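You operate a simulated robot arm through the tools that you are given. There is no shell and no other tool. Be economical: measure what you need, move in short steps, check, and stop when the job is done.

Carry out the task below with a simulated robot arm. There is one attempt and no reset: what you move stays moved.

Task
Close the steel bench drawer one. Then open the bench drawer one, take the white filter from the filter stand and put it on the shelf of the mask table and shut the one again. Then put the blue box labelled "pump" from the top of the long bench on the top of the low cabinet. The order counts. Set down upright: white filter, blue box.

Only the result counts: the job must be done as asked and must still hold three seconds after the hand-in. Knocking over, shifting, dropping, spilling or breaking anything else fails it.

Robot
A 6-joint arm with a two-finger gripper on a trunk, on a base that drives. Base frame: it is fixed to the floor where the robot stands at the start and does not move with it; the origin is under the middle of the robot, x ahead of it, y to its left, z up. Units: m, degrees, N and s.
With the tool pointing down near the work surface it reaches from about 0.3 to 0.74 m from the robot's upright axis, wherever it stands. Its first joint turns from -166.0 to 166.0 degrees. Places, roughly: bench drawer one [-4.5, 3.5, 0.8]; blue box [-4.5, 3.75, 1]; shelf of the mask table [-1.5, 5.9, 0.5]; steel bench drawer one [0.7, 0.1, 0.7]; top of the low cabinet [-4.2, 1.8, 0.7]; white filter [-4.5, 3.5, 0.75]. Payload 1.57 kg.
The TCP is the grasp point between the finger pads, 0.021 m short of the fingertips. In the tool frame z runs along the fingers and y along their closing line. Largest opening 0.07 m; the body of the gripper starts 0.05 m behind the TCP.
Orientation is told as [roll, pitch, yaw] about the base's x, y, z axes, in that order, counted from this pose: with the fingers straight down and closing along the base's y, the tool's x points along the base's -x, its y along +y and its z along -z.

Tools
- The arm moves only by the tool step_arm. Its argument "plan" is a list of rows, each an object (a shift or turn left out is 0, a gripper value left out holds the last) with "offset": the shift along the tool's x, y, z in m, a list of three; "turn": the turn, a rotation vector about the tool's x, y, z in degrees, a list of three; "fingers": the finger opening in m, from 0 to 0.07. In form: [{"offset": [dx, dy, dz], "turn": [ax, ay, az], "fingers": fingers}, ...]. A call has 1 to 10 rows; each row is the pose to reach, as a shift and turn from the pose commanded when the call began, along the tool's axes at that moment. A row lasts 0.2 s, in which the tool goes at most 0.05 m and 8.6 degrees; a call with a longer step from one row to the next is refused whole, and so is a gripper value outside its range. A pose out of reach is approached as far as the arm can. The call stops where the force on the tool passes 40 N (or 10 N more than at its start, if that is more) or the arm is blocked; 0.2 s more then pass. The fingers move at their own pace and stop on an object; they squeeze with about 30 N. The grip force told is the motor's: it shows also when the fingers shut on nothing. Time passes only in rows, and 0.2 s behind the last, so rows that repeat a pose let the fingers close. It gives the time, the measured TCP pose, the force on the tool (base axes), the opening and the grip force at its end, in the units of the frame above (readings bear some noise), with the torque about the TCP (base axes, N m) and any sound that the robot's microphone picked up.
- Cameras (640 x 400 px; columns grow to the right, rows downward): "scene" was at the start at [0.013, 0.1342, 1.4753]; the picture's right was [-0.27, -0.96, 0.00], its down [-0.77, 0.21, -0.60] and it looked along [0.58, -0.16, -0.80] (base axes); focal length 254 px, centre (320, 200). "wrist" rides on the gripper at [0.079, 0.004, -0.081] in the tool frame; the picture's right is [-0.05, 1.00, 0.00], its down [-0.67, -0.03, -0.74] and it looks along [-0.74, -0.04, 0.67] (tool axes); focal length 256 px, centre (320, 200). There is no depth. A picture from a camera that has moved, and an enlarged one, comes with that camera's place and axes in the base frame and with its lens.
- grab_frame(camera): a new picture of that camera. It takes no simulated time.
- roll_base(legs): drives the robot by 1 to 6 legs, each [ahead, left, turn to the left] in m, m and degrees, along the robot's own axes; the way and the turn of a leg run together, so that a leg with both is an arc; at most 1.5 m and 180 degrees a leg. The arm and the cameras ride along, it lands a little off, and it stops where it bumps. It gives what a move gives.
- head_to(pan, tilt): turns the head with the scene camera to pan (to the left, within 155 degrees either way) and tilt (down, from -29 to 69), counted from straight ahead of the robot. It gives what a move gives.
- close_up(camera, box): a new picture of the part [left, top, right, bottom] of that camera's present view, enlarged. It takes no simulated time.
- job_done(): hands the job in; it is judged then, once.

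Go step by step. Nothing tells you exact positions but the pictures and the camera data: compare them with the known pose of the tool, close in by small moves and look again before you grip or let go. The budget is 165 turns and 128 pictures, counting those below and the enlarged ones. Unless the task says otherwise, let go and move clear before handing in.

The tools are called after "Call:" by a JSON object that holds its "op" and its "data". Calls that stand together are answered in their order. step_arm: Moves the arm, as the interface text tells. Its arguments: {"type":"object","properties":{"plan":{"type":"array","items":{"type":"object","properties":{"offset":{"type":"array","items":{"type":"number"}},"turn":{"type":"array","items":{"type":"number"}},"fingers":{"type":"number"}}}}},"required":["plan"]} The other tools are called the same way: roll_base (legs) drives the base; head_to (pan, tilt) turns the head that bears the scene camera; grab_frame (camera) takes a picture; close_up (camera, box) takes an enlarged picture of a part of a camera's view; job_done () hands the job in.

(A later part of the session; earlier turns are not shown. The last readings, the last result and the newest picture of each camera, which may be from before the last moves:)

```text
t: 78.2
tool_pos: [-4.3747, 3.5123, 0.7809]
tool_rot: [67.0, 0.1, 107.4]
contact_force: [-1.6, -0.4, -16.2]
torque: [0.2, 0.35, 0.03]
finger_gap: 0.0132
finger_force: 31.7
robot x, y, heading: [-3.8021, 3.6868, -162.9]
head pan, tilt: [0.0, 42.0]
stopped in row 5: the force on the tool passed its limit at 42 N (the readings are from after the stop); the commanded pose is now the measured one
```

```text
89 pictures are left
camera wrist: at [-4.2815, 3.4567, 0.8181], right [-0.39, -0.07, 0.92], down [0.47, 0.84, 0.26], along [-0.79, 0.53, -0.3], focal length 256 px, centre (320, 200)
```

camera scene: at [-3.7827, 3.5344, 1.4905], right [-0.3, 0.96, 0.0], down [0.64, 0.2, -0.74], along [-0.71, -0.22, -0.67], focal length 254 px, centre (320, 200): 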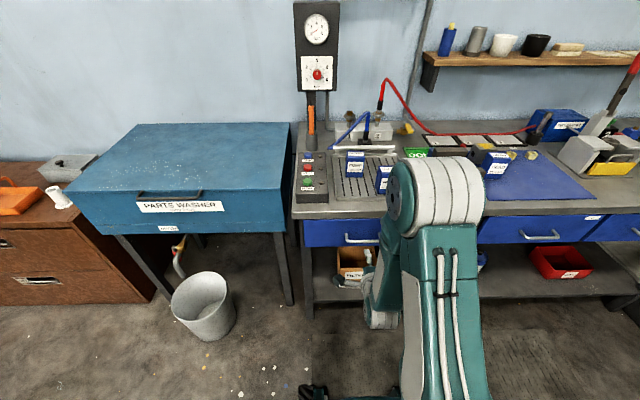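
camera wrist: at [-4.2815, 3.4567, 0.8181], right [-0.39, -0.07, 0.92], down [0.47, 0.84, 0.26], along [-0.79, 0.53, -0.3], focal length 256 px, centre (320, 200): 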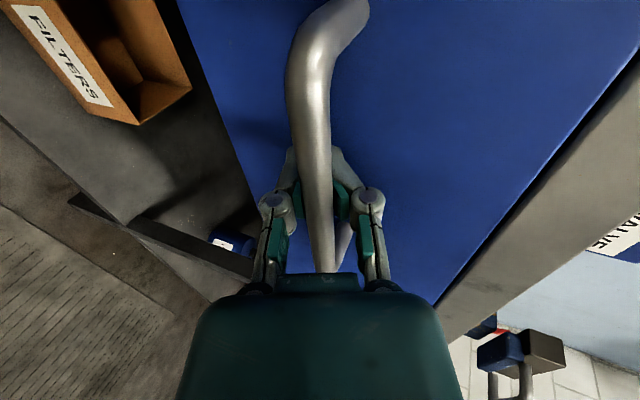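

The handle is gripped (13 mm bar). I'll pull the drawer by driving the base straight back.

Call:
{"op": "roll_base", "data": {"legs": [[-0.12, 0, 0]]}}

Call:
{"op": "grab_frame", "data": {"camera": "scene"}}

```text
t: 79.8
tool_pos: [-4.2579, 3.5512, 0.7811]
tool_rot: [66.7, 0.0, 106.8]
contact_force: [0.2, 6.2, -10.3]
torque: [-0.02, 0.17, 0.88]
finger_gap: 0.0131
finger_force: 31.8
robot x, y, heading: [-3.6894, 3.7239, -162.8]
head pan, tilt: [0.0, 42.0]
stopped in leg 1: the force on the tool passed its limit at 41 N (the readings are from after the stop); the commanded pose is now the measured one
```

```text
88 pictures are left
camera scene: at [-3.6703, 3.5712, 1.4905], right [-0.3, 0.95, 0.0], down [0.64, 0.2, -0.74], along [-0.71, -0.22, -0.67], focal length 254 px, centre (320, 200)
```

scene: 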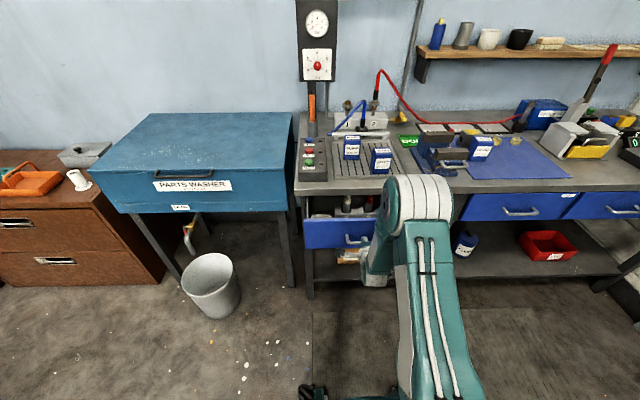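

The drawer is out about 12 cm. I pull some more.

Call:
{"op": "roll_base", "data": {"legs": [[-0.1, 0, 0]]}}

Call:
{"op": "close_up", "data": {"camera": "scene", "box": [270, 120, 470, 245]}}

```text
t: 81.0
tool_pos: [-4.1635, 3.5824, 0.7813]
tool_rot: [66.9, 0.1, 106.7]
contact_force: [-7.0, 17.1, -24.5]
torque: [0.25, 0.47, 0.17]
finger_gap: 0.0132
finger_force: 32.6
robot x, y, heading: [-3.5947, 3.7498, -162.6]
head pan, tilt: [0.0, 42.0]
```

```text
3.20 times, centred on (370, 182) of scene
camera zoom: at [-3.576, 3.6034, 1.4907], right [-0.3, 0.95, 0.0], down [0.64, 0.2, -0.74], along [-0.71, -0.22, -0.67], focal length 813 px, centre (160, 256)
```

zoom: 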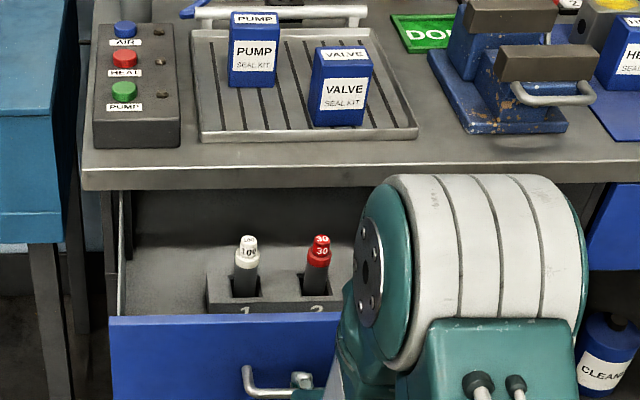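

The stand with the white filter (slot 1) and red filter (slot 2) is in the open drawer, and the blue "PUMP" box is on the bench. I release the handle, back off and straighten the tool.

Call:
{"op": "step_arm", "data": {"plan": [{"fingers": 0.05}, {"fingers": 0.05}, {"offset": [0, -0.017, -0.042]}, {"offset": [0, -0.034, -0.084]}, {"offset": [0, -0.044, -0.11]}, {"offset": [0, -0.0, -0.125]}, {"offset": [0, 0.045, -0.143]}, {"offset": [0, 0.09, -0.161]}, {"offset": [0, 0.12, -0.173]}]}}

Call:
{"op": "step_arm", "data": {"plan": [{"turn": [8.4, 0, 0]}, {"turn": [16.8, 0, 0]}, {"turn": [25.2, 0, 0]}, {"turn": [33.6, 0, 0]}, {"turn": [42, 0, 0]}, {"turn": [50.4, 0, 0]}, {"turn": [58.8, 0, 0]}, {"turn": [67, 0, 0]}]}}

Call:
{"op": "grab_frame", "data": {"camera": "scene"}}

Call:
{"op": "grab_frame", "data": {"camera": "wrist"}}

```text
t: 83.0
tool_pos: [-4.0547, 3.6128, 0.9575]
tool_rot: [66.8, 0.1, 106.5]
contact_force: [-0.2, 0.3, 0.0]
torque: [-0.02, 0.0, 0.0]
finger_gap: 0.05
finger_force: 0.1
robot x, y, heading: [-3.5947, 3.7616, -162.8]
head pan, tilt: [0.0, 42.0]
```

```text
t: 84.8
tool_pos: [-4.0545, 3.6109, 0.9598]
tool_rot: [-0.2, 0.0, 106.7]
contact_force: [0.2, 0.0, -1.0]
torque: [-0.02, 0.03, -0.01]
finger_gap: 0.05
finger_force: 0.1
robot x, y, heading: [-3.5945, 3.7572, -162.7]
head pan, tilt: [0.0, 42.0]
```

```text
86 pictures are left
camera scene: at [-3.5729, 3.6007, 1.4905], right [-0.3, 0.95, 0.0], down [0.64, 0.2, -0.74], along [-0.71, -0.22, -0.67], focal length 254 px, centre (320, 200)
```

scene: 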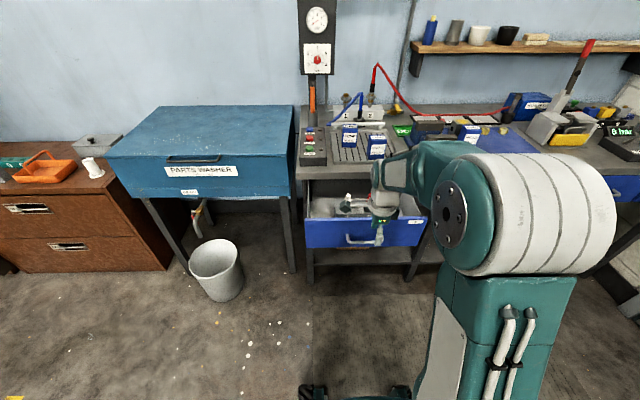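

```text
85 pictures are left
camera wrist: at [-4.0357, 3.5351, 1.043], right [-0.97, -0.24, 0.0], down [-0.16, 0.65, 0.75], along [-0.17, 0.72, -0.67], focal length 256 px, centre (320, 200)
```

wrist: 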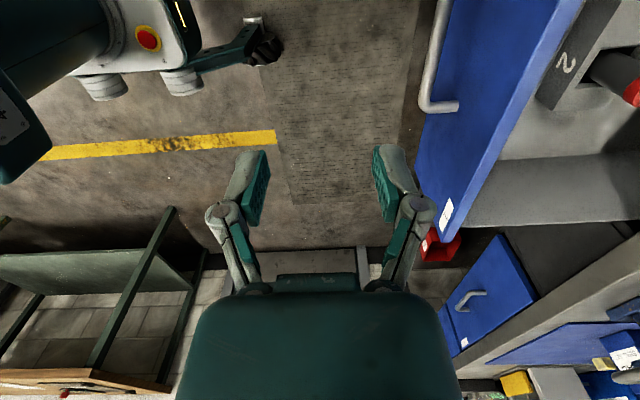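

I turn the gripper back so the wrist camera looks into the drawer.

Call:
{"op": "step_arm", "data": {"plan": [{"turn": [0, 0, -8.5]}, {"turn": [0, 0, -17]}, {"turn": [0, 0, -25.5]}, {"turn": [0, 0, -34]}, {"turn": [0, 0, -42.5]}, {"turn": [0, 0, -51]}, {"turn": [0, 0, -59.5]}, {"turn": [0, 0, -68]}, {"turn": [0, 0, -76.5]}, {"turn": [0, 0, -85]}]}}

Call:
{"op": "step_arm", "data": {"plan": [{"turn": [0, 0, -5], "offset": [0, 0, -0.04]}, {"turn": [0, 0, -5], "offset": [0, 0, -0.08]}]}}

Call:
{"op": "grab_frame", "data": {"camera": "wrist"}}

Call:
{"op": "head_to", "data": {"pan": 0, "tilt": 55}}

Call:
{"op": "grab_frame", "data": {"camera": "scene"}}

```text
t: 87.0
tool_pos: [-4.0548, 3.6129, 0.9612]
tool_rot: [0.1, 0.0, -168.2]
contact_force: [-0.2, -0.4, 0.1]
torque: [-0.01, -0.01, 0.03]
finger_gap: 0.0498
finger_force: 0.0
robot x, y, heading: [-3.5956, 3.7581, -162.8]
head pan, tilt: [0.0, 42.0]
```

```text
t: 87.6
tool_pos: [-4.0545, 3.6118, 1.0428]
tool_rot: [0.0, 0.1, -163.3]
contact_force: [-0.3, -0.1, -0.3]
torque: [-0.03, 0.01, -0.02]
finger_gap: 0.05
finger_force: 0.1
robot x, y, heading: [-3.5941, 3.7545, -162.8]
head pan, tilt: [0.0, 42.0]
```

```text
84 pictures are left
camera wrist: at [-3.9784, 3.6307, 1.1241], right [0.24, -0.97, 0.0], down [-0.65, -0.16, 0.74], along [-0.72, -0.18, -0.67], focal length 256 px, centre (320, 200)
```

wrist: 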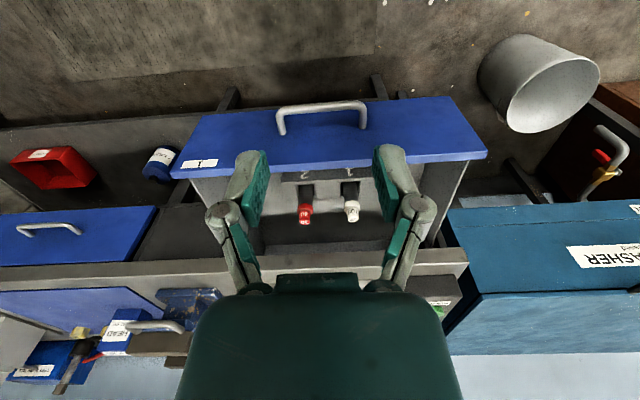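

```text
t: 88.3
tool_pos: [-4.0537, 3.6119, 1.0412]
tool_rot: [-0.1, 0.1, -163.3]
contact_force: [0.0, -0.2, 0.1]
torque: [0.0, 0.01, -0.02]
finger_gap: 0.0503
finger_force: 0.0
robot x, y, heading: [-3.5943, 3.7559, -162.7]
head pan, tilt: [0.0, 55.0]
```

```text
83 pictures are left
camera scene: at [-3.5618, 3.6042, 1.4728], right [-0.3, 0.95, 0.0], down [0.78, 0.24, -0.57], along [-0.55, -0.17, -0.82], focal length 254 px, centre (320, 200)
```

scene: 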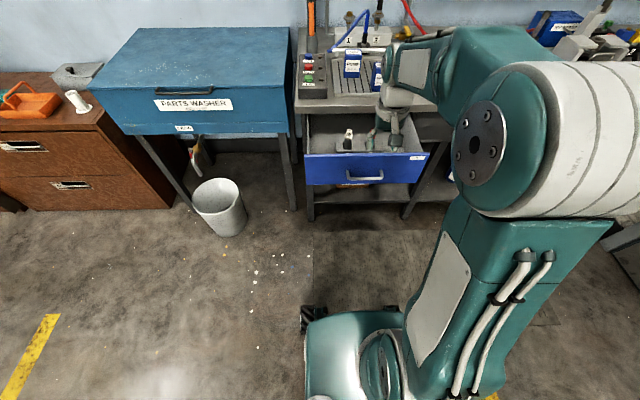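

The white cap is near 0.77 ahead, 0.04 left of my axis, top at z≈0.83. Because the shelf needs a slanted hand, I'll move up closer and turn the gripper half round so the camera sits on top when it tilts forward.

Call:
{"op": "roll_base", "data": {"legs": [[0.17, 0, 0]]}}

Call:
{"op": "step_arm", "data": {"plan": [{"turn": [0, 0, 8.5]}, {"turn": [0, 0, 17]}, {"turn": [0, 0, 25.5]}, {"turn": [0, 0, 34]}, {"turn": [0, 0, 42.5]}, {"turn": [0, 0, 51]}, {"turn": [0, 0, 59.5]}, {"turn": [0, 0, 68]}, {"turn": [0, 0, 76.5]}, {"turn": [0, 0, 85]}]}}

Call:
{"op": "step_arm", "data": {"plan": [{"turn": [0, 0, 8.5]}, {"turn": [0, 0, 17]}, {"turn": [0, 0, 25.5]}, {"turn": [0, 0, 34]}, {"turn": [0, 0, 42.5]}, {"turn": [0, 0, 51]}, {"turn": [0, 0, 59.5]}, {"turn": [0, 0, 68]}, {"turn": [0, 0, 76.5]}, {"turn": [0, 0, 85]}]}}

Call:
{"op": "grab_frame", "data": {"camera": "wrist"}}

```text
t: 89.8
tool_pos: [-4.2157, 3.5605, 1.0412]
tool_rot: [0.0, 0.2, -163.1]
contact_force: [-0.4, -0.1, -0.1]
torque: [0.0, 0.0, -0.01]
finger_gap: 0.0498
finger_force: 0.0
robot x, y, heading: [-3.7521, 3.7093, -162.3]
head pan, tilt: [0.0, 55.0]
```

```text
t: 92.0
tool_pos: [-4.2149, 3.5603, 1.0412]
tool_rot: [-0.1, -0.1, 111.8]
contact_force: [0.9, 0.0, 1.0]
torque: [0.0, 0.01, -0.01]
finger_gap: 0.0501
finger_force: 0.0
robot x, y, heading: [-3.7542, 3.7088, -162.2]
head pan, tilt: [0.0, 55.0]
```

```text
t: 94.2
tool_pos: [-4.215, 3.5596, 1.042]
tool_rot: [0.0, -0.1, 26.8]
contact_force: [0.0, -0.3, 0.0]
torque: [-0.02, 0.03, -0.02]
finger_gap: 0.0499
finger_force: 0.0
robot x, y, heading: [-3.754, 3.7077, -162.6]
head pan, tilt: [0.0, 55.0]
```

```text
82 pictures are left
camera wrist: at [-4.2892, 3.5276, 1.1236], right [-0.4, 0.92, 0.0], down [0.61, 0.27, 0.75], along [0.68, 0.3, -0.67], focal length 256 px, centre (320, 200)
```

wrist: 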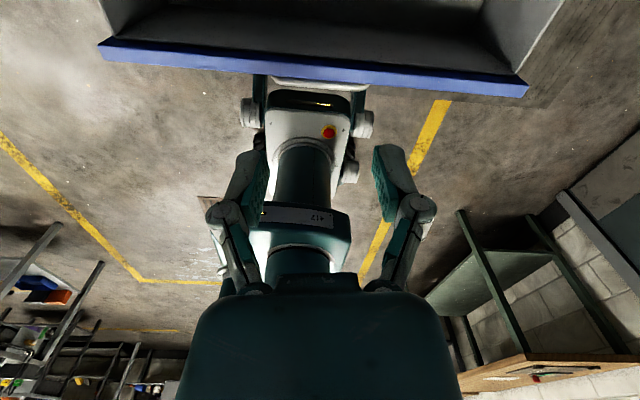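

Call:
{"op": "step_arm", "data": {"plan": [{"turn": [0, 0, 4.7]}, {"turn": [0, 0, 9.3]}]}}

Call:
{"op": "step_arm", "data": {"plan": [{"turn": [0, 8, 0], "offset": [0, -0.01, 0]}, {"turn": [0, 16, 0], "offset": [0, -0.02, 0]}, {"turn": [0, 24, 0], "offset": [0, -0.03, 0]}, {"turn": [0, 32, 0], "offset": [0, -0.042, 0]}, {"turn": [0, 40, 0], "offset": [0, -0.042, 0]}, {"turn": [0, 48, 0], "offset": [0, -0.042, 0]}]}}

Call:
{"op": "grab_frame", "data": {"camera": "wrist"}}

Call:
{"op": "grab_frame", "data": {"camera": "scene"}}

```text
t: 94.8
tool_pos: [-4.2265, 3.5994, 1.0401]
tool_rot: [-1.4, 0.1, 18.9]
contact_force: [0.6, -0.4, -0.5]
torque: [0.01, 0.04, 0.0]
finger_gap: 0.0498
finger_force: 0.0
out of reach, approached as far as the arm can: row 1, 2
robot x, y, heading: [-3.7555, 3.7072, -162.6]
head pan, tilt: [0.0, 55.0]
```

```text
t: 96.2
tool_pos: [-4.2119, 3.5587, 1.0396]
tool_rot: [-0.2, 48.1, 17.6]
contact_force: [0.2, 0.0, -1.0]
torque: [0.0, 0.01, 0.02]
finger_gap: 0.0499
finger_force: 0.1
out of reach, approached as far as the arm can: row 1, 2, 3, 4, 5
robot x, y, heading: [-3.753, 3.7062, -162.5]
head pan, tilt: [0.0, 55.0]
```

```text
81 pictures are left
camera wrist: at [-4.2072, 3.5648, 1.1544], right [-0.27, 0.96, -0.04], down [0.96, 0.27, 0.0], along [0.01, -0.04, -1.0], focal length 256 px, centre (320, 200)
```

wrist: 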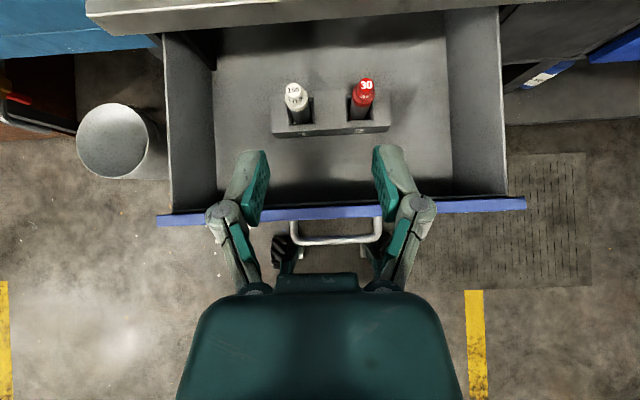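

```text
80 pictures are left
camera scene: at [-3.722, 3.5539, 1.4728], right [-0.3, 0.95, 0.0], down [0.78, 0.25, -0.57], along [-0.55, -0.17, -0.82], focal length 254 px, centre (320, 200)
```

scene: 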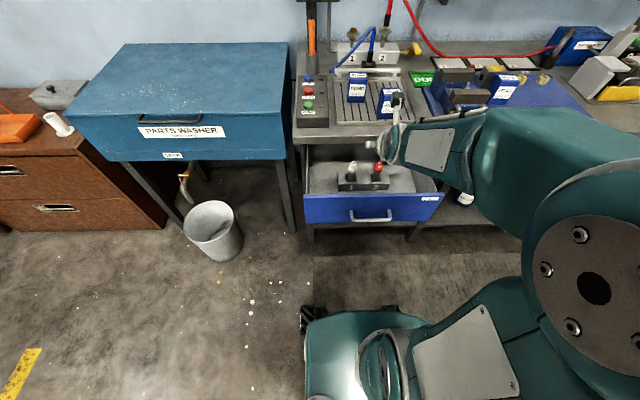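

Now the wrist camera looks straight down on the stand: white filter at about (-4.325, 3.483), cap top z≈0.83. I move over it and partly down.

Call:
{"op": "step_arm", "data": {"plan": [{"offset": [0.03, -0.014, 0.033], "fingers": 0.06}, {"offset": [0.06, -0.027, 0.066]}, {"offset": [0.089, -0.04, 0.099]}, {"offset": [0.059, -0.04, 0.126]}, {"offset": [0.029, -0.04, 0.153]}, {"offset": [-0.001, -0.04, 0.18]}, {"offset": [-0.015, -0.04, 0.193]}]}}

Call:
{"op": "grab_frame", "data": {"camera": "wrist"}}

```text
t: 97.8
tool_pos: [-4.326, 3.4808, 0.9023]
tool_rot: [-0.1, 47.9, 17.6]
contact_force: [0.1, 0.1, -0.1]
torque: [-0.01, 0.02, -0.03]
finger_gap: 0.0599
finger_force: 0.1
out of reach, approached as far as the arm can: row 1, 2, 3, 4
robot x, y, heading: [-3.7572, 3.7047, -162.6]
head pan, tilt: [0.0, 55.0]
```

```text
79 pictures are left
camera wrist: at [-4.322, 3.4869, 1.0158], right [-0.27, 0.96, -0.04], down [0.96, 0.27, 0.01], along [0.02, -0.04, -1.0], focal length 256 px, centre (320, 200)
```

wrist: 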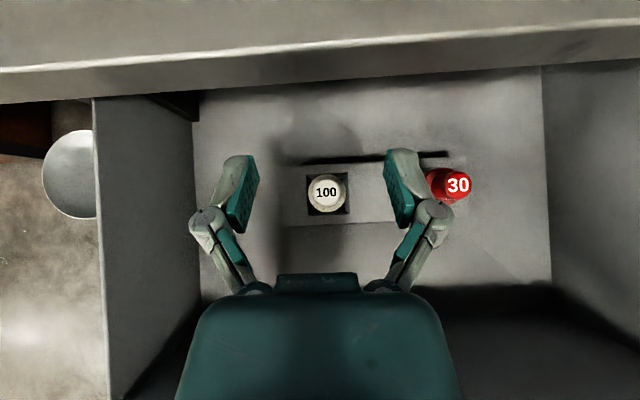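

The filter is centred exactly beneath the grasp point. I lower to the cap and close.

Call:
{"op": "step_arm", "data": {"plan": [{"offset": [-0.03, 0, 0.027]}, {"offset": [-0.06, 0, 0.054]}, {"offset": [-0.073, 0, 0.066]}, {"offset": [-0.073, 0, 0.066], "fingers": 0}, {"offset": [-0.073, 0, 0.066], "fingers": 0}, {"offset": [-0.073, 0, 0.066], "fingers": 0}]}}

Call:
{"op": "grab_frame", "data": {"camera": "wrist"}}

Call:
{"op": "close_up", "data": {"camera": "scene", "box": [290, 110, 450, 210]}}

```text
t: 99.2
tool_pos: [-4.3277, 3.4751, 0.8035]
tool_rot: [0.9, 47.8, 18.0]
contact_force: [-0.7, 1.5, 0.4]
torque: [0.1, 0.06, 0.02]
finger_gap: 0.0287
finger_force: 30.7
out of reach, approached as far as the arm can: row 3, 4, 5, 6
robot x, y, heading: [-3.7536, 3.7069, -162.6]
head pan, tilt: [0.0, 55.0]
```

```text
78 pictures are left
camera wrist: at [-4.3228, 3.4791, 0.9181], right [-0.26, 0.96, -0.03], down [0.96, 0.26, 0.01], along [0.01, -0.03, -1.0], focal length 256 px, centre (320, 200)
```

wrist: 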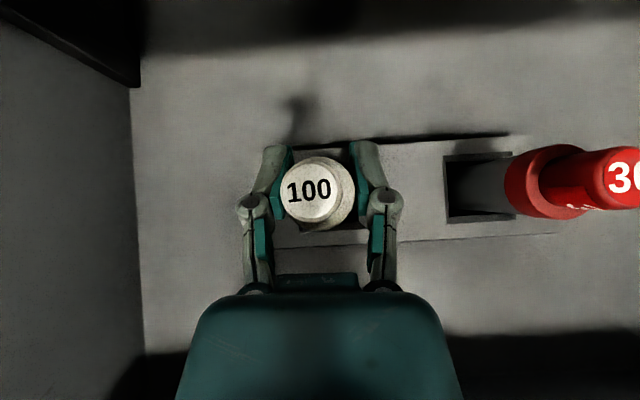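

```text
4.00 times, centred on (370, 160) of scene
camera zoom: at [-3.7231, 3.5536, 1.4728], right [-0.3, 0.95, 0.0], down [0.78, 0.25, -0.57], along [-0.55, -0.17, -0.82], focal length 1016 px, centre (120, 360)
```

zoom: 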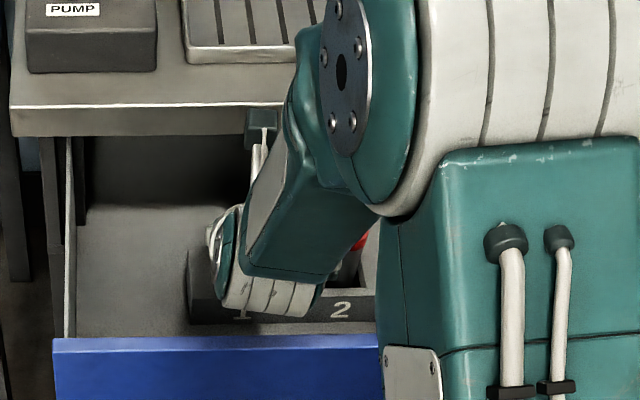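

The white filter is held (29 mm). I lift it straight up.

Call:
{"op": "step_arm", "data": {"plan": [{"offset": [0.019, 0, -0.017]}, {"offset": [0.045, 0, -0.04]}, {"offset": [0.071, 0, -0.064]}, {"offset": [0.097, 0, -0.087]}, {"offset": [0.123, 0, -0.111]}, {"offset": [0.145, 0, -0.13]}]}}

Call:
{"op": "grab_frame", "data": {"camera": "wrist"}}

Call:
{"op": "grab_frame", "data": {"camera": "scene"}}

```text
t: 100.6
tool_pos: [-4.3296, 3.4721, 0.9973]
tool_rot: [1.2, 48.2, 19.2]
contact_force: [-0.2, -0.8, -1.1]
torque: [-0.06, 0.02, -0.02]
finger_gap: 0.0285
finger_force: 29.9
robot x, y, heading: [-3.7573, 3.7051, -162.4]
head pan, tilt: [0.0, 55.0]
```

```text
76 pictures are left
camera wrist: at [-4.324, 3.4771, 1.1104], right [-0.28, 0.96, -0.03], down [0.96, 0.28, 0.0], along [0.01, -0.02, -1.0], focal length 256 px, centre (320, 200)
```

wrist: 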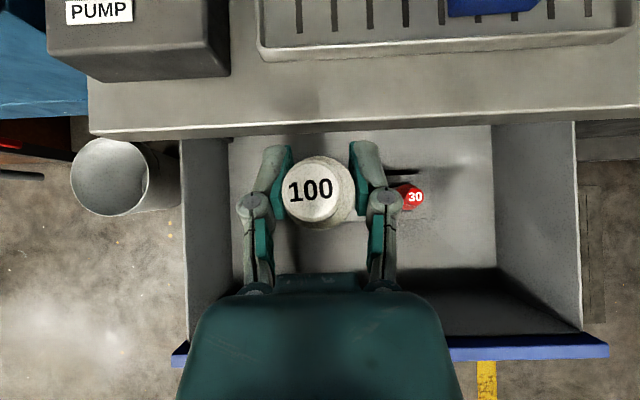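

```text
75 pictures are left
camera scene: at [-3.7227, 3.5535, 1.4727], right [-0.3, 0.95, 0.0], down [0.78, 0.25, -0.57], along [-0.55, -0.17, -0.82], focal length 254 px, centre (320, 200)
```

scene: 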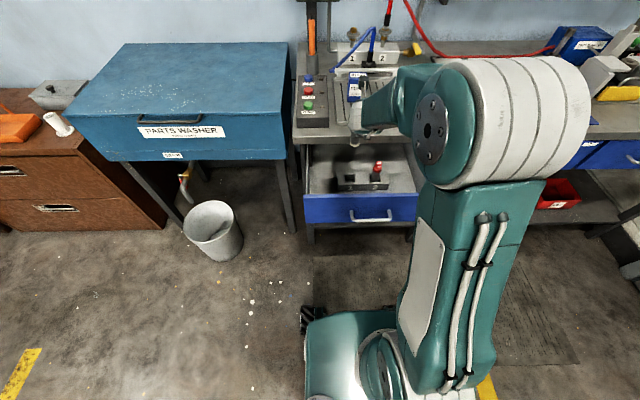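

The filter is out and its slot empty; the red one is untouched. I back away, turn toward the far wall and look for the mask table.

Call:
{"op": "roll_base", "data": {"legs": [[-0.5, 0, 0], [0, 0, -90]]}}

Call:
{"op": "head_to", "data": {"pan": -40, "tilt": 22}}

Call:
{"op": "grab_frame", "data": {"camera": "scene"}}

```text
t: 107.3
tool_pos: [-3.5322, 4.4242, 0.996]
tool_rot: [0.0, 47.8, -71.2]
contact_force: [-0.1, 0.0, -0.8]
torque: [0.06, -0.02, -0.04]
finger_gap: 0.0274
finger_force: 30.6
robot x, y, heading: [-3.2912, 3.8549, 108.6]
head pan, tilt: [0.0, 55.0]
```

```text
t: 108.3
tool_pos: [-3.5323, 4.4235, 0.9954]
tool_rot: [0.1, 47.9, -71.3]
contact_force: [0.2, -1.2, -0.6]
torque: [0.02, 0.01, 0.01]
finger_gap: 0.0278
finger_force: 30.1
robot x, y, heading: [-3.2871, 3.8524, 108.6]
head pan, tilt: [-40.0, 22.0]
```

```text
74 pictures are left
camera scene: at [-3.3832, 3.8353, 1.5216], right [0.93, -0.36, 0.0], down [-0.14, -0.35, -0.93], along [0.34, 0.86, -0.38], focal length 254 px, centre (320, 200)
```

scene: 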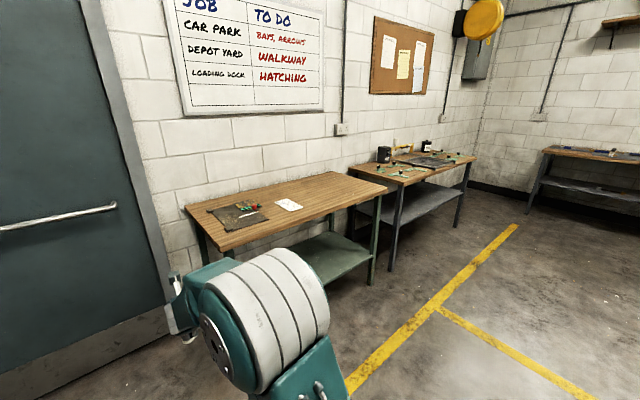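

The second table (grey legs, items on top) matches the mask table; its front edge runs about 1.05–1.1 m ahead of me. I drive sideways to it, keeping my distance.

Call:
{"op": "roll_base", "data": {"legs": [[0.0, -1.05, 0], [0.0, -1.05, 0]]}}

Call:
{"op": "head_to", "data": {"pan": 20, "tilt": 35}}

Call:
{"op": "grab_frame", "data": {"camera": "scene"}}

Call:
{"op": "grab_frame", "data": {"camera": "wrist"}}

```text
t: 118.9
tool_pos: [-1.5097, 5.0973, 0.9963]
tool_rot: [0.2, 48.0, -71.5]
contact_force: [-0.1, 0.5, -0.2]
torque: [0.0, 0.03, 0.0]
finger_gap: 0.0274
finger_force: 29.4
robot x, y, heading: [-1.2672, 4.527, 108.0]
head pan, tilt: [-40.0, 22.0]
```

```text
t: 120.2
tool_pos: [-1.5082, 5.0963, 0.9966]
tool_rot: [0.0, 47.8, -71.7]
contact_force: [-0.5, 0.0, -0.7]
torque: [-0.01, 0.01, -0.03]
finger_gap: 0.0276
finger_force: 30.0
robot x, y, heading: [-1.2688, 4.5245, 108.1]
head pan, tilt: [20.0, 35.0]
```

```text
73 pictures are left
camera scene: at [-1.4536, 4.4913, 1.5009], right [0.79, 0.62, 0.0], down [0.35, -0.45, -0.82], along [-0.5, 0.64, -0.57], focal length 254 px, centre (320, 200)
```

scene: 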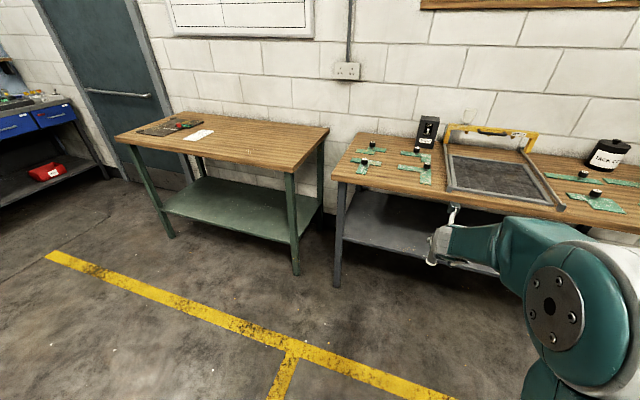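

```text
72 pictures are left
camera wrist: at [-1.5033, 5.0908, 1.1104], right [0.96, 0.28, -0.04], down [0.28, -0.96, 0.0], along [-0.04, -0.02, -1.0], focal length 256 px, centre (320, 200)
```

wrist: 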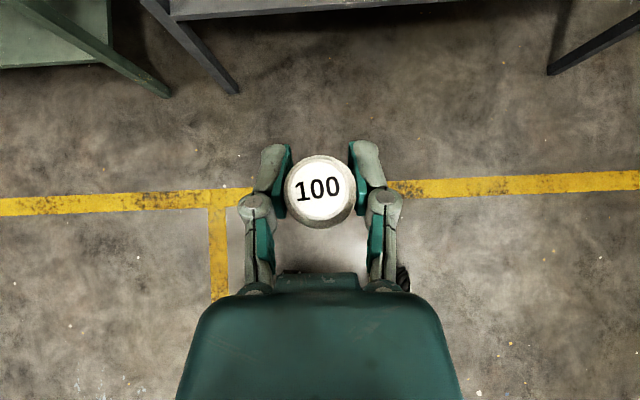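

Call:
{"op": "head_to", "data": {"pan": 0, "tilt": 40}}

Call:
{"op": "close_up", "data": {"camera": "scene", "box": [280, 100, 520, 250]}}

```text
t: 121.0
tool_pos: [-1.5083, 5.0966, 0.9956]
tool_rot: [0.0, 47.9, -71.7]
contact_force: [0.1, 0.3, -0.5]
torque: [0.01, 0.03, 0.02]
finger_gap: 0.0274
finger_force: 30.2
robot x, y, heading: [-1.2688, 4.5216, 108.1]
head pan, tilt: [0.0, 40.0]
```

```text
2.67 times, centred on (400, 175) of scene
camera zoom: at [-1.4255, 4.5028, 1.4934], right [0.95, 0.31, 0.0], down [0.2, -0.61, -0.77], along [-0.24, 0.73, -0.64], focal length 677 px, centre (107, 267)
```

zoom: 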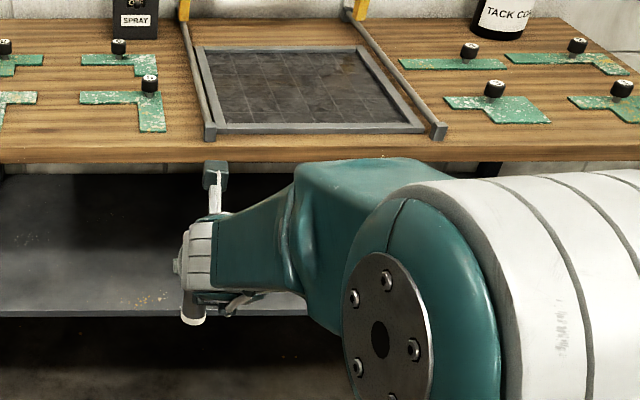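

The filter's foot is about 7 cm below the grasp point; the shelf (z≈0.45–0.5) is empty here. I lower the arm in front of the table to pass under the top.

Call:
{"op": "step_arm", "data": {"plan": [{"offset": [-0.0283, 0, 0.0255]}, {"offset": [-0.0566, 0, 0.051]}, {"offset": [-0.0849, 0, 0.0765]}, {"offset": [-0.1132, 0, 0.102]}, {"offset": [-0.1415, 0, 0.1275]}, {"offset": [-0.1698, 0, 0.153]}, {"offset": [-0.1981, 0, 0.1785]}, {"offset": [-0.2264, 0, 0.204]}, {"offset": [-0.2547, 0, 0.2295]}, {"offset": [-0.283, 0, 0.255]}]}}

Call:
{"op": "grab_frame", "data": {"camera": "wrist"}}

Call:
{"op": "grab_frame", "data": {"camera": "scene"}}

```text
t: 123.2
tool_pos: [-1.5212, 5.1046, 0.6235]
tool_rot: [3.8, 47.5, -69.7]
contact_force: [0.3, 0.1, -0.5]
torque: [-0.06, 0.04, -0.03]
finger_gap: 0.0275
finger_force: 30.2
out of reach, approached as far as the arm can: row 6, 7, 8, 9, 10
robot x, y, heading: [-1.2705, 4.5263, 107.9]
head pan, tilt: [0.0, 40.0]
```

```text
70 pictures are left
camera wrist: at [-1.5217, 5.0976, 0.7365], right [0.96, 0.27, 0.0], down [0.27, -0.96, 0.01], along [0.01, -0.01, -1.0], focal length 256 px, centre (320, 200)
```

wrist: 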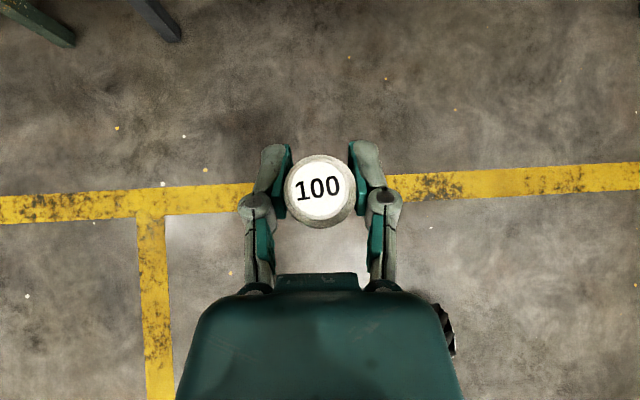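

```text
69 pictures are left
camera scene: at [-1.4259, 4.5033, 1.4934], right [0.95, 0.31, 0.0], down [0.2, -0.61, -0.77], along [-0.24, 0.73, -0.64], focal length 254 px, centre (320, 200)
```

scene: 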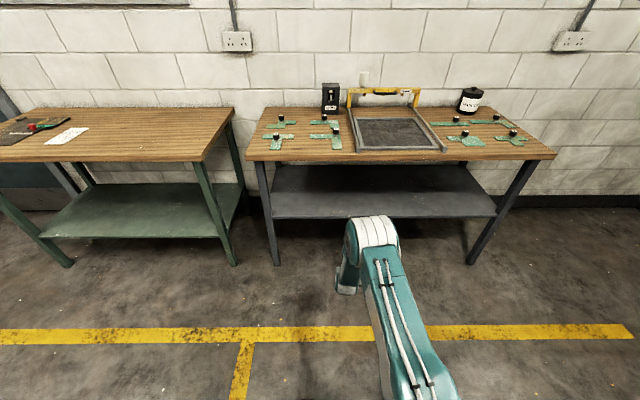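

The shelf is at z≈0.46 with its front about 1.10 m ahead, the table underside near 0.85. To keep the elbow outside, I stretch the arm to about 0.85 m before driving in.

Call:
{"op": "step_arm", "data": {"plan": [{"offset": [0.025, 0, 0.0277]}, {"offset": [0.05, 0, 0.0553]}, {"offset": [0.0745, 0, 0.083]}, {"offset": [0.099, 0, 0.111]}, {"offset": [0.124, 0, 0.138]}, {"offset": [0.149, 0, 0.166]}]}}

Call:
{"op": "grab_frame", "data": {"camera": "scene"}}

Call:
{"op": "grab_frame", "data": {"camera": "wrist"}}

```text
t: 124.6
tool_pos: [-1.58, 5.2764, 0.6204]
tool_rot: [0.5, 47.9, -71.5]
contact_force: [-0.5, -1.0, 0.3]
torque: [0.0, 0.02, 0.0]
finger_gap: 0.0277
finger_force: 29.5
out of reach, approached as far as the arm can: row 1, 5, 6
robot x, y, heading: [-1.2703, 4.527, 108.1]
head pan, tilt: [0.0, 40.0]
```

```text
68 pictures are left
camera scene: at [-1.426, 4.5039, 1.4934], right [0.95, 0.31, 0.0], down [0.2, -0.61, -0.76], along [-0.24, 0.73, -0.64], focal length 254 px, centre (320, 200)
```

scene: 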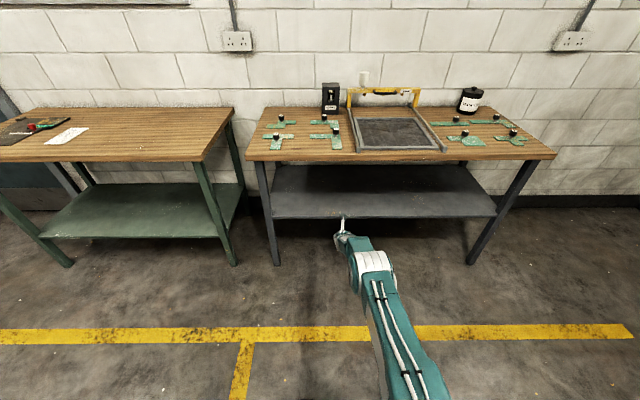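

```text
67 pictures are left
camera wrist: at [-1.5742, 5.27, 0.734], right [0.96, 0.27, -0.03], down [0.27, -0.96, 0.01], along [-0.03, -0.01, -1.0], focal length 256 px, centre (320, 200)
```

wrist: 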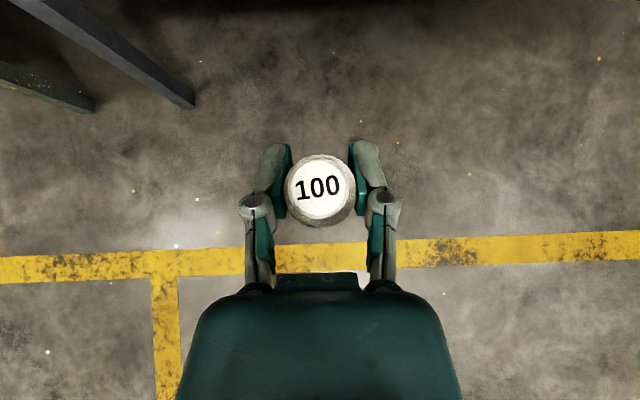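

The arm is stretched to 0.81 m with the elbow low. I drive ahead 0.36 m to bring the filter over the shelf's front strip.

Call:
{"op": "roll_base", "data": {"legs": [[0.36, 0, 0]]}}

Call:
{"op": "grab_frame", "data": {"camera": "wrist"}}

Call:
{"op": "grab_frame", "data": {"camera": "scene"}}

```text
t: 126.9
tool_pos: [-1.6843, 5.6154, 0.6198]
tool_rot: [0.7, 47.9, -72.0]
contact_force: [0.0, 0.3, -0.6]
torque: [0.01, -0.01, -0.03]
finger_gap: 0.0276
finger_force: 30.0
robot x, y, heading: [-1.3774, 4.8661, 107.7]
head pan, tilt: [0.0, 40.0]
```

```text
66 pictures are left
camera wrist: at [-1.6798, 5.609, 0.734], right [0.96, 0.27, -0.03], down [0.27, -0.96, 0.01], along [-0.03, -0.01, -1.0], focal length 256 px, centre (320, 200)
```

wrist: 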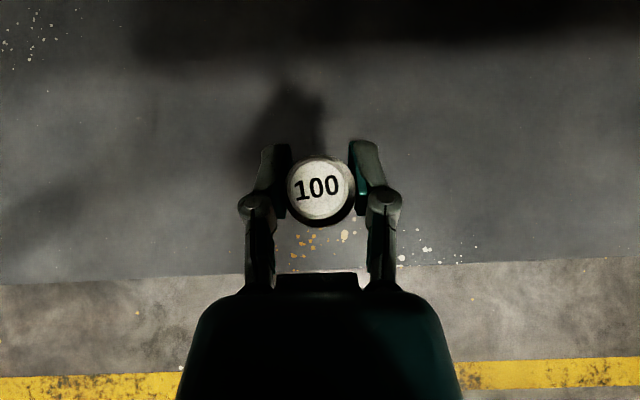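

```text
65 pictures are left
camera scene: at [-1.5358, 4.8423, 1.4934], right [0.95, 0.31, 0.0], down [0.2, -0.61, -0.76], along [-0.23, 0.73, -0.64], focal length 254 px, centre (320, 200)
```

scene: 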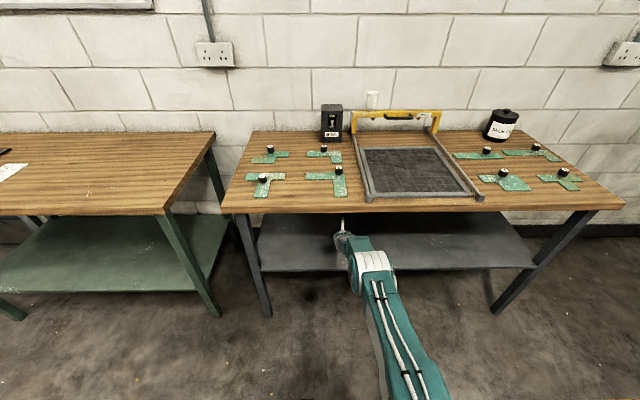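

The filter hangs about 7.5 cm inside the shelf's front edge. I nudge ahead 5 cm and lower it.

Call:
{"op": "roll_base", "data": {"legs": [[0.05, 0, 0]]}}

Call:
{"op": "step_arm", "data": {"plan": [{"offset": [-0.018, 0, 0.01]}, {"offset": [-0.036, 0, 0.02]}, {"offset": [-0.053, 0, 0.03]}]}}

Call:
{"op": "grab_frame", "data": {"camera": "wrist"}}

Call:
{"op": "close_up", "data": {"camera": "scene", "box": [270, 210, 430, 310]}}

```text
t: 127.8
tool_pos: [-1.7011, 5.6636, 0.6218]
tool_rot: [0.5, 47.9, -72.0]
contact_force: [0.9, 0.1, -0.6]
torque: [-0.01, -0.01, -0.01]
finger_gap: 0.0275
finger_force: 30.9
robot x, y, heading: [-1.3929, 4.908, 107.7]
head pan, tilt: [0.0, 40.0]
```

```text
t: 128.6
tool_pos: [-1.6977, 5.6527, 0.5623]
tool_rot: [0.6, 48.0, -72.0]
contact_force: [0.8, -0.3, 0.5]
torque: [0.02, 0.02, -0.03]
finger_gap: 0.028
finger_force: 30.0
robot x, y, heading: [-1.3923, 4.9119, 108.2]
head pan, tilt: [0.0, 40.0]
```

```text
64 pictures are left
camera wrist: at [-1.6933, 5.646, 0.6769], right [0.96, 0.27, -0.03], down [0.27, -0.96, 0.0], along [-0.03, -0.01, -1.0], focal length 256 px, centre (320, 200)
```

wrist: 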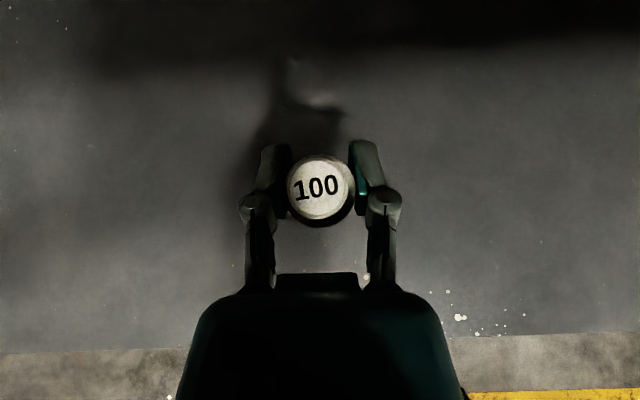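

```text
4.00 times, centred on (350, 260) of scene
camera zoom: at [-1.5512, 4.8904, 1.4934], right [0.95, 0.31, 0.0], down [0.2, -0.61, -0.76], along [-0.23, 0.73, -0.64], focal length 1016 px, centre (200, -40)
```

zoom: 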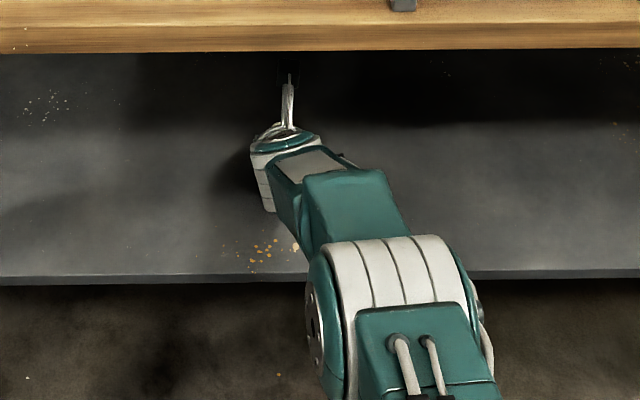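

Call:
{"op": "step_arm", "data": {"plan": [{"offset": [-0.0045, 0, 0.004]}, {"offset": [-0.009, 0, 0.008]}, {"offset": [-0.0134, 0, 0.012]}]}}

Call:
{"op": "step_arm", "data": {"plan": [{"offset": [-0.003, 0, 0.0027]}, {"offset": [-0.006, 0, 0.0054]}]}}

```text
t: 129.4
tool_pos: [-1.6969, 5.6529, 0.5482]
tool_rot: [0.5, 48.4, -71.9]
contact_force: [-2.7, 4.2, 27.3]
torque: [0.04, 0.09, -0.06]
finger_gap: 0.028
finger_force: 29.7
robot x, y, heading: [-1.3925, 4.912, 107.7]
head pan, tilt: [0.0, 40.0]
```

```text
t: 130.0
tool_pos: [-1.6955, 5.6516, 0.5389]
tool_rot: [0.6, 48.2, -72.0]
contact_force: [-2.0, 1.9, 26.5]
torque: [-0.07, 0.15, 0.01]
finger_gap: 0.028
finger_force: 30.1
robot x, y, heading: [-1.3945, 4.9146, 107.8]
head pan, tilt: [0.0, 40.0]
```

The foot is on the shelf (27 N of contact). I open the fingers and retreat along the tool axis.

Call:
{"op": "step_arm", "data": {"plan": [{"offset": [0.001, 0, -0.001]}, {"offset": [0.001, 0, -0.001], "fingers": 0.06}, {"offset": [0.001, 0, -0.001], "fingers": 0.06}, {"offset": [0.001, 0, -0.001], "fingers": 0.06}]}}

Call:
{"op": "grab_frame", "data": {"camera": "wrist"}}

```text
t: 131.0
tool_pos: [-1.6958, 5.6512, 0.5358]
tool_rot: [0.5, 47.8, -72.0]
contact_force: [-0.7, -0.6, -0.3]
torque: [-0.02, 0.07, -0.02]
finger_gap: 0.0599
finger_force: 0.1
robot x, y, heading: [-1.3932, 4.9083, 107.6]
head pan, tilt: [0.0, 40.0]
```

```text
62 pictures are left
camera wrist: at [-1.691, 5.6447, 0.6502], right [0.96, 0.27, -0.03], down [0.27, -0.96, 0.01], along [-0.03, -0.01, -1.0], focal length 256 px, centre (320, 200)
```

wrist: 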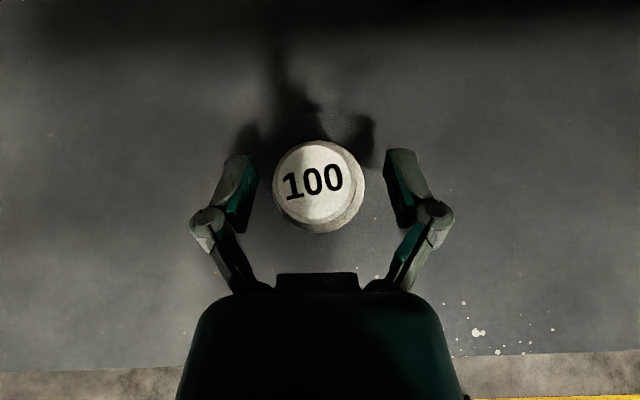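

Call:
{"op": "step_arm", "data": {"plan": [{"offset": [0, 0, -0.03]}, {"offset": [0, 0, -0.06]}, {"offset": [0, 0, -0.09]}, {"offset": [0, 0, -0.12]}]}}

Call:
{"op": "roll_base", "data": {"legs": [[-0.5, 0, 0]]}}

Call:
{"op": "close_up", "data": {"camera": "scene", "box": [240, 110, 440, 235]}}

```text
t: 132.0
tool_pos: [-1.6688, 5.5649, 0.6186]
tool_rot: [0.6, 47.9, -72.3]
contact_force: [-0.7, 0.3, 0.2]
torque: [0.01, -0.02, -0.02]
finger_gap: 0.0598
finger_force: 0.1
out of reach, approached as far as the arm can: row 1, 2
robot x, y, heading: [-1.392, 4.9094, 107.7]
head pan, tilt: [0.0, 40.0]
```

```text
t: 134.9
tool_pos: [-1.5283, 5.0962, 0.6178]
tool_rot: [0.7, 47.9, -70.9]
contact_force: [-0.2, -1.3, 0.6]
torque: [0.0, -0.01, 0.03]
finger_gap: 0.0598
finger_force: 0.1
robot x, y, heading: [-1.239, 4.4456, 109.1]
head pan, tilt: [0.0, 40.0]
```

```text
3.20 times, centred on (340, 172) of scene
camera zoom: at [-1.3966, 4.423, 1.4934], right [0.95, 0.32, 0.0], down [0.21, -0.61, -0.76], along [-0.25, 0.72, -0.64], focal length 813 px, centre (256, 288)
```

zoom: 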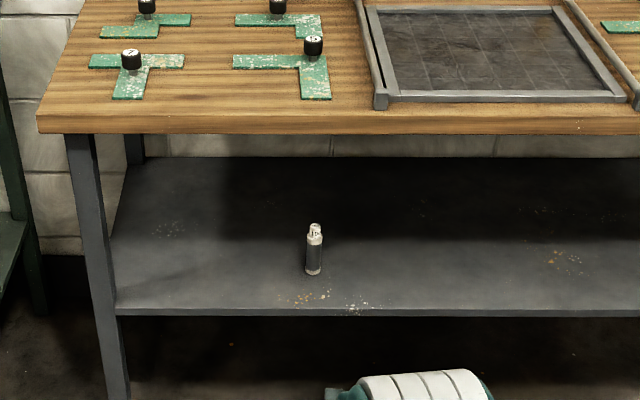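

The filter stands upright on the mask table's shelf. I raise the arm and drive back to the bench drawer, fingers closed, to shut it.

Call:
{"op": "step_arm", "data": {"plan": [{"offset": [0.0214, 0, -0.0342], "fingers": 0.02}, {"offset": [0.0429, 0, -0.0684], "fingers": 0}, {"offset": [0.0643, 0, -0.1027]}, {"offset": [0.0858, 0, -0.1369]}, {"offset": [0.1072, 0, -0.1711]}, {"offset": [0.1287, 0, -0.2053]}, {"offset": [0.1501, 0, -0.2396]}, {"offset": [0.1716, 0, -0.2738]}, {"offset": [0.193, 0, -0.308]}]}}

Call:
{"op": "roll_base", "data": {"legs": [[0.05, 1.065, 0], [0.05, 1.065, 0], [0, 0, 89]]}}

Call:
{"op": "head_to", "data": {"pan": 0, "tilt": 45}}

Call:
{"op": "grab_frame", "data": {"camera": "scene"}}

```text
t: 136.9
tool_pos: [-1.503, 5.0, 0.967]
tool_rot: [0.7, 48.0, -70.9]
contact_force: [-0.3, -0.3, -1.2]
torque: [0.01, -0.01, 0.02]
finger_gap: 0.0001
finger_force: 29.2
robot x, y, heading: [-1.2403, 4.4472, 109.1]
head pan, tilt: [0.0, 40.0]
```

```text
t: 151.1
tool_pos: [-3.8083, 3.6004, 0.9668]
tool_rot: [0.6, 48.1, 17.7]
contact_force: [-0.3, -0.2, -0.3]
torque: [-0.01, -0.02, 0.0]
finger_gap: 0.0002
finger_force: 28.4
robot x, y, heading: [-3.2473, 3.8488, -162.4]
head pan, tilt: [0.0, 40.0]
```

```text
t: 151.8
tool_pos: [-3.8078, 3.5998, 0.9681]
tool_rot: [0.6, 47.9, 17.6]
contact_force: [-0.4, 0.4, -0.1]
torque: [0.0, 0.02, -0.02]
finger_gap: 0.0
finger_force: 28.8
robot x, y, heading: [-3.2484, 3.8502, -162.2]
head pan, tilt: [0.0, 45.0]
```

```text
60 pictures are left
camera scene: at [-3.2261, 3.6935, 1.4862], right [-0.3, 0.95, 0.0], down [0.67, 0.21, -0.71], along [-0.67, -0.21, -0.71], focal length 254 px, centre (320, 200)
```

scene: 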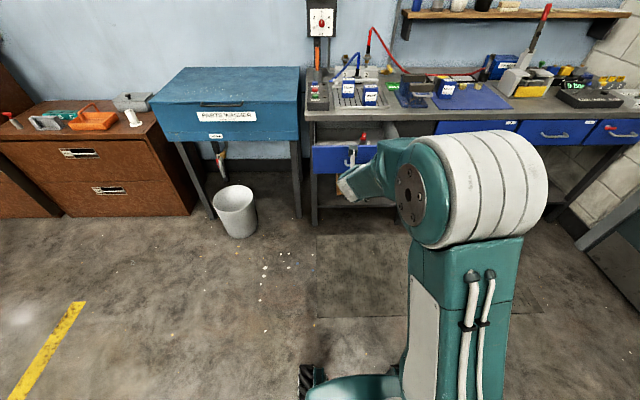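

The drawer is still open. I'll tilt the closed fingers flatter, set them left of the handle at panel height, and push the drawer by driving ahead.

Call:
{"op": "roll_base", "data": {"legs": [[0.3, 0, 0]]}}

Call:
{"op": "step_arm", "data": {"plan": [{"offset": [-0.034, -0.01, 0.017], "turn": [0, 4.4, 0]}, {"offset": [-0.068, -0.02, 0.035], "turn": [0, 8.8, 0]}, {"offset": [-0.103, -0.02, 0.052], "turn": [0, 13.2, 0]}, {"offset": [-0.138, -0.02, 0.07], "turn": [0, 17.6, 0]}, {"offset": [-0.172, -0.02, 0.087], "turn": [0, 22, 0]}]}}

Call:
{"op": "grab_frame", "data": {"camera": "wrist"}}

Call:
{"op": "grab_frame", "data": {"camera": "scene"}}

```text
t: 153.8
tool_pos: [-4.0902, 3.5108, 0.9676]
tool_rot: [0.6, 48.0, 17.8]
contact_force: [0.2, 0.3, -1.0]
torque: [-0.01, 0.01, -0.04]
finger_gap: 0.0
finger_force: 28.4
robot x, y, heading: [-3.5347, 3.7522, -162.4]
head pan, tilt: [0.0, 45.0]
```

```text
t: 155.0
tool_pos: [-4.0548, 3.4886, 0.8007]
tool_rot: [11.1, 69.2, 26.9]
contact_force: [-0.1, 1.2, -1.0]
torque: [0.01, 0.01, 0.0]
finger_gap: 0.0001
finger_force: 28.3
out of reach, approached as far as the arm can: row 4, 5
robot x, y, heading: [-3.5314, 3.7607, -162.2]
head pan, tilt: [0.0, 45.0]
```

```text
59 pictures are left
camera wrist: at [-4.0086, 3.4975, 0.9036], right [-0.27, 0.96, 0.02], down [0.9, 0.25, -0.36], along [-0.36, -0.08, -0.93], focal length 256 px, centre (320, 200)
```

wrist: 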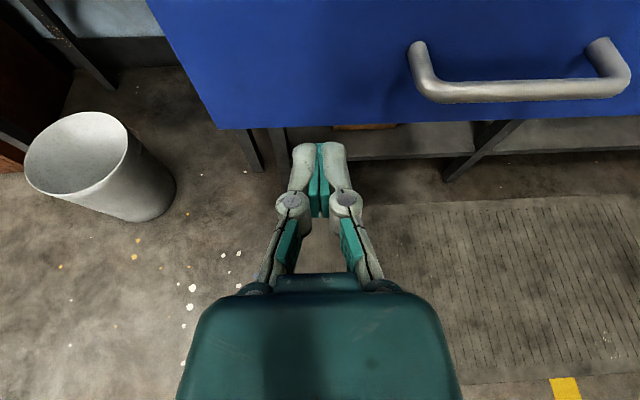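

```text
58 pictures are left
camera scene: at [-3.5086, 3.603, 1.486], right [-0.3, 0.95, 0.0], down [0.67, 0.21, -0.71], along [-0.67, -0.21, -0.71], focal length 254 px, centre (320, 200)
```

scene: 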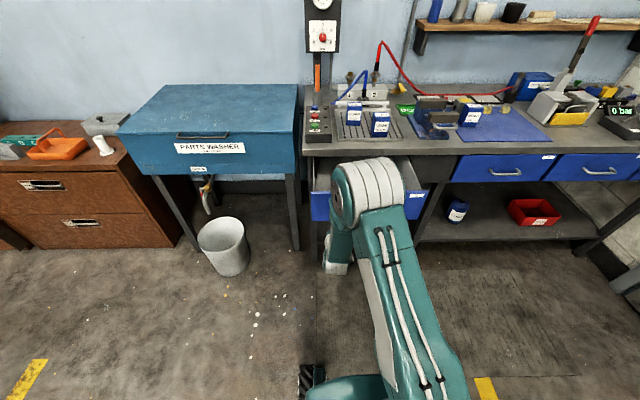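

Call:
{"op": "step_arm", "data": {"plan": [{"offset": [-0.019, 0, 0.007]}, {"offset": [-0.019, 0, 0.007]}]}}

Call:
{"op": "roll_base", "data": {"legs": [[0.22, 0, 0]]}}

Call:
{"op": "grab_frame", "data": {"camera": "wrist"}}

```text
t: 155.6
tool_pos: [-4.0533, 3.4873, 0.7803]
tool_rot: [12.4, 68.7, 28.0]
contact_force: [1.1, 0.9, 0.7]
torque: [0.0, -0.02, -0.01]
finger_gap: 0.0
finger_force: 29.0
robot x, y, heading: [-3.5329, 3.7634, -162.6]
head pan, tilt: [0.0, 45.0]
```

```text
t: 157.3
tool_pos: [-4.2639, 3.422, 0.781]
tool_rot: [12.5, 68.7, 27.7]
contact_force: [0.1, -1.0, 0.1]
torque: [-0.01, 0.01, 0.01]
finger_gap: 0.0
finger_force: 28.7
robot x, y, heading: [-3.7416, 3.6928, -162.6]
head pan, tilt: [0.0, 45.0]
```

```text
57 pictures are left
camera wrist: at [-4.2169, 3.4319, 0.8846], right [-0.26, 0.97, 0.03], down [0.9, 0.25, -0.36], along [-0.35, -0.07, -0.93], focal length 256 px, centre (320, 200)
```

wrist: 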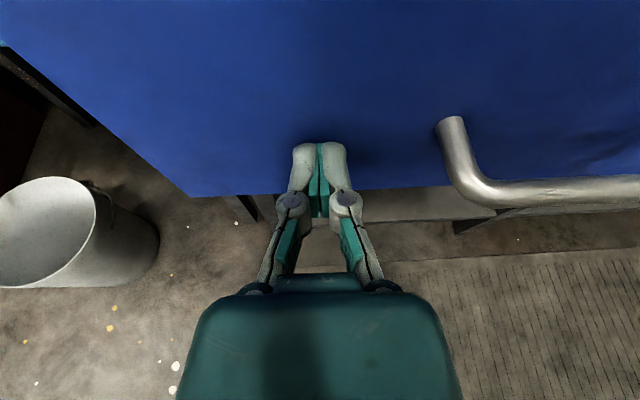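

Call:
{"op": "roll_base", "data": {"legs": [[0.12, 0, 0]]}}

Call:
{"op": "grab_frame", "data": {"camera": "wrist"}}

Call:
{"op": "close_up", "data": {"camera": "scene", "box": [270, 100, 510, 250]}}

```text
t: 158.4
tool_pos: [-4.3411, 3.3991, 0.7789]
tool_rot: [12.6, 68.3, 28.0]
contact_force: [9.4, 1.7, 4.4]
torque: [-0.07, 0.08, 0.07]
finger_gap: 0.0002
finger_force: 28.9
robot x, y, heading: [-3.83, 3.6677, -162.7]
head pan, tilt: [0.0, 45.0]
stopped in leg 1: the force on the tool passed its limit at 291 N (the readings are from after the stop); the commanded pose is now the measured one
```

```text
56 pictures are left
camera wrist: at [-4.2953, 3.4076, 0.8834], right [-0.26, 0.96, 0.03], down [0.9, 0.26, -0.35], along [-0.35, -0.06, -0.94], focal length 256 px, centre (320, 200)
```

wrist: 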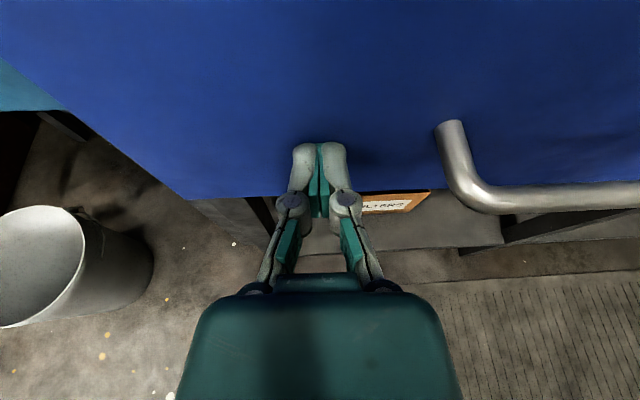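

```text
2.67 times, centred on (390, 175) of scene
camera zoom: at [-3.8005, 3.5114, 1.4861], right [-0.3, 0.95, 0.0], down [0.68, 0.21, -0.71], along [-0.67, -0.21, -0.71], focal length 677 px, centre (133, 267)
```

zoom: 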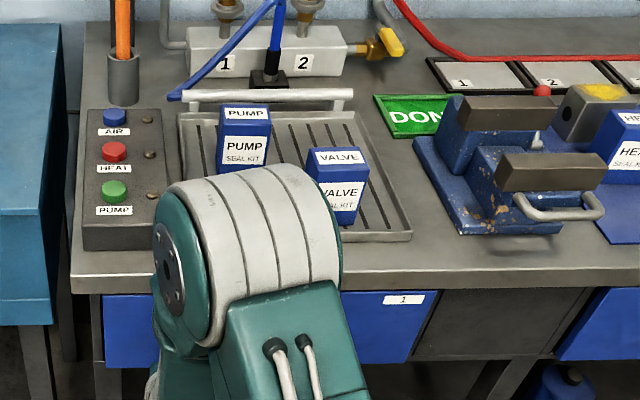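

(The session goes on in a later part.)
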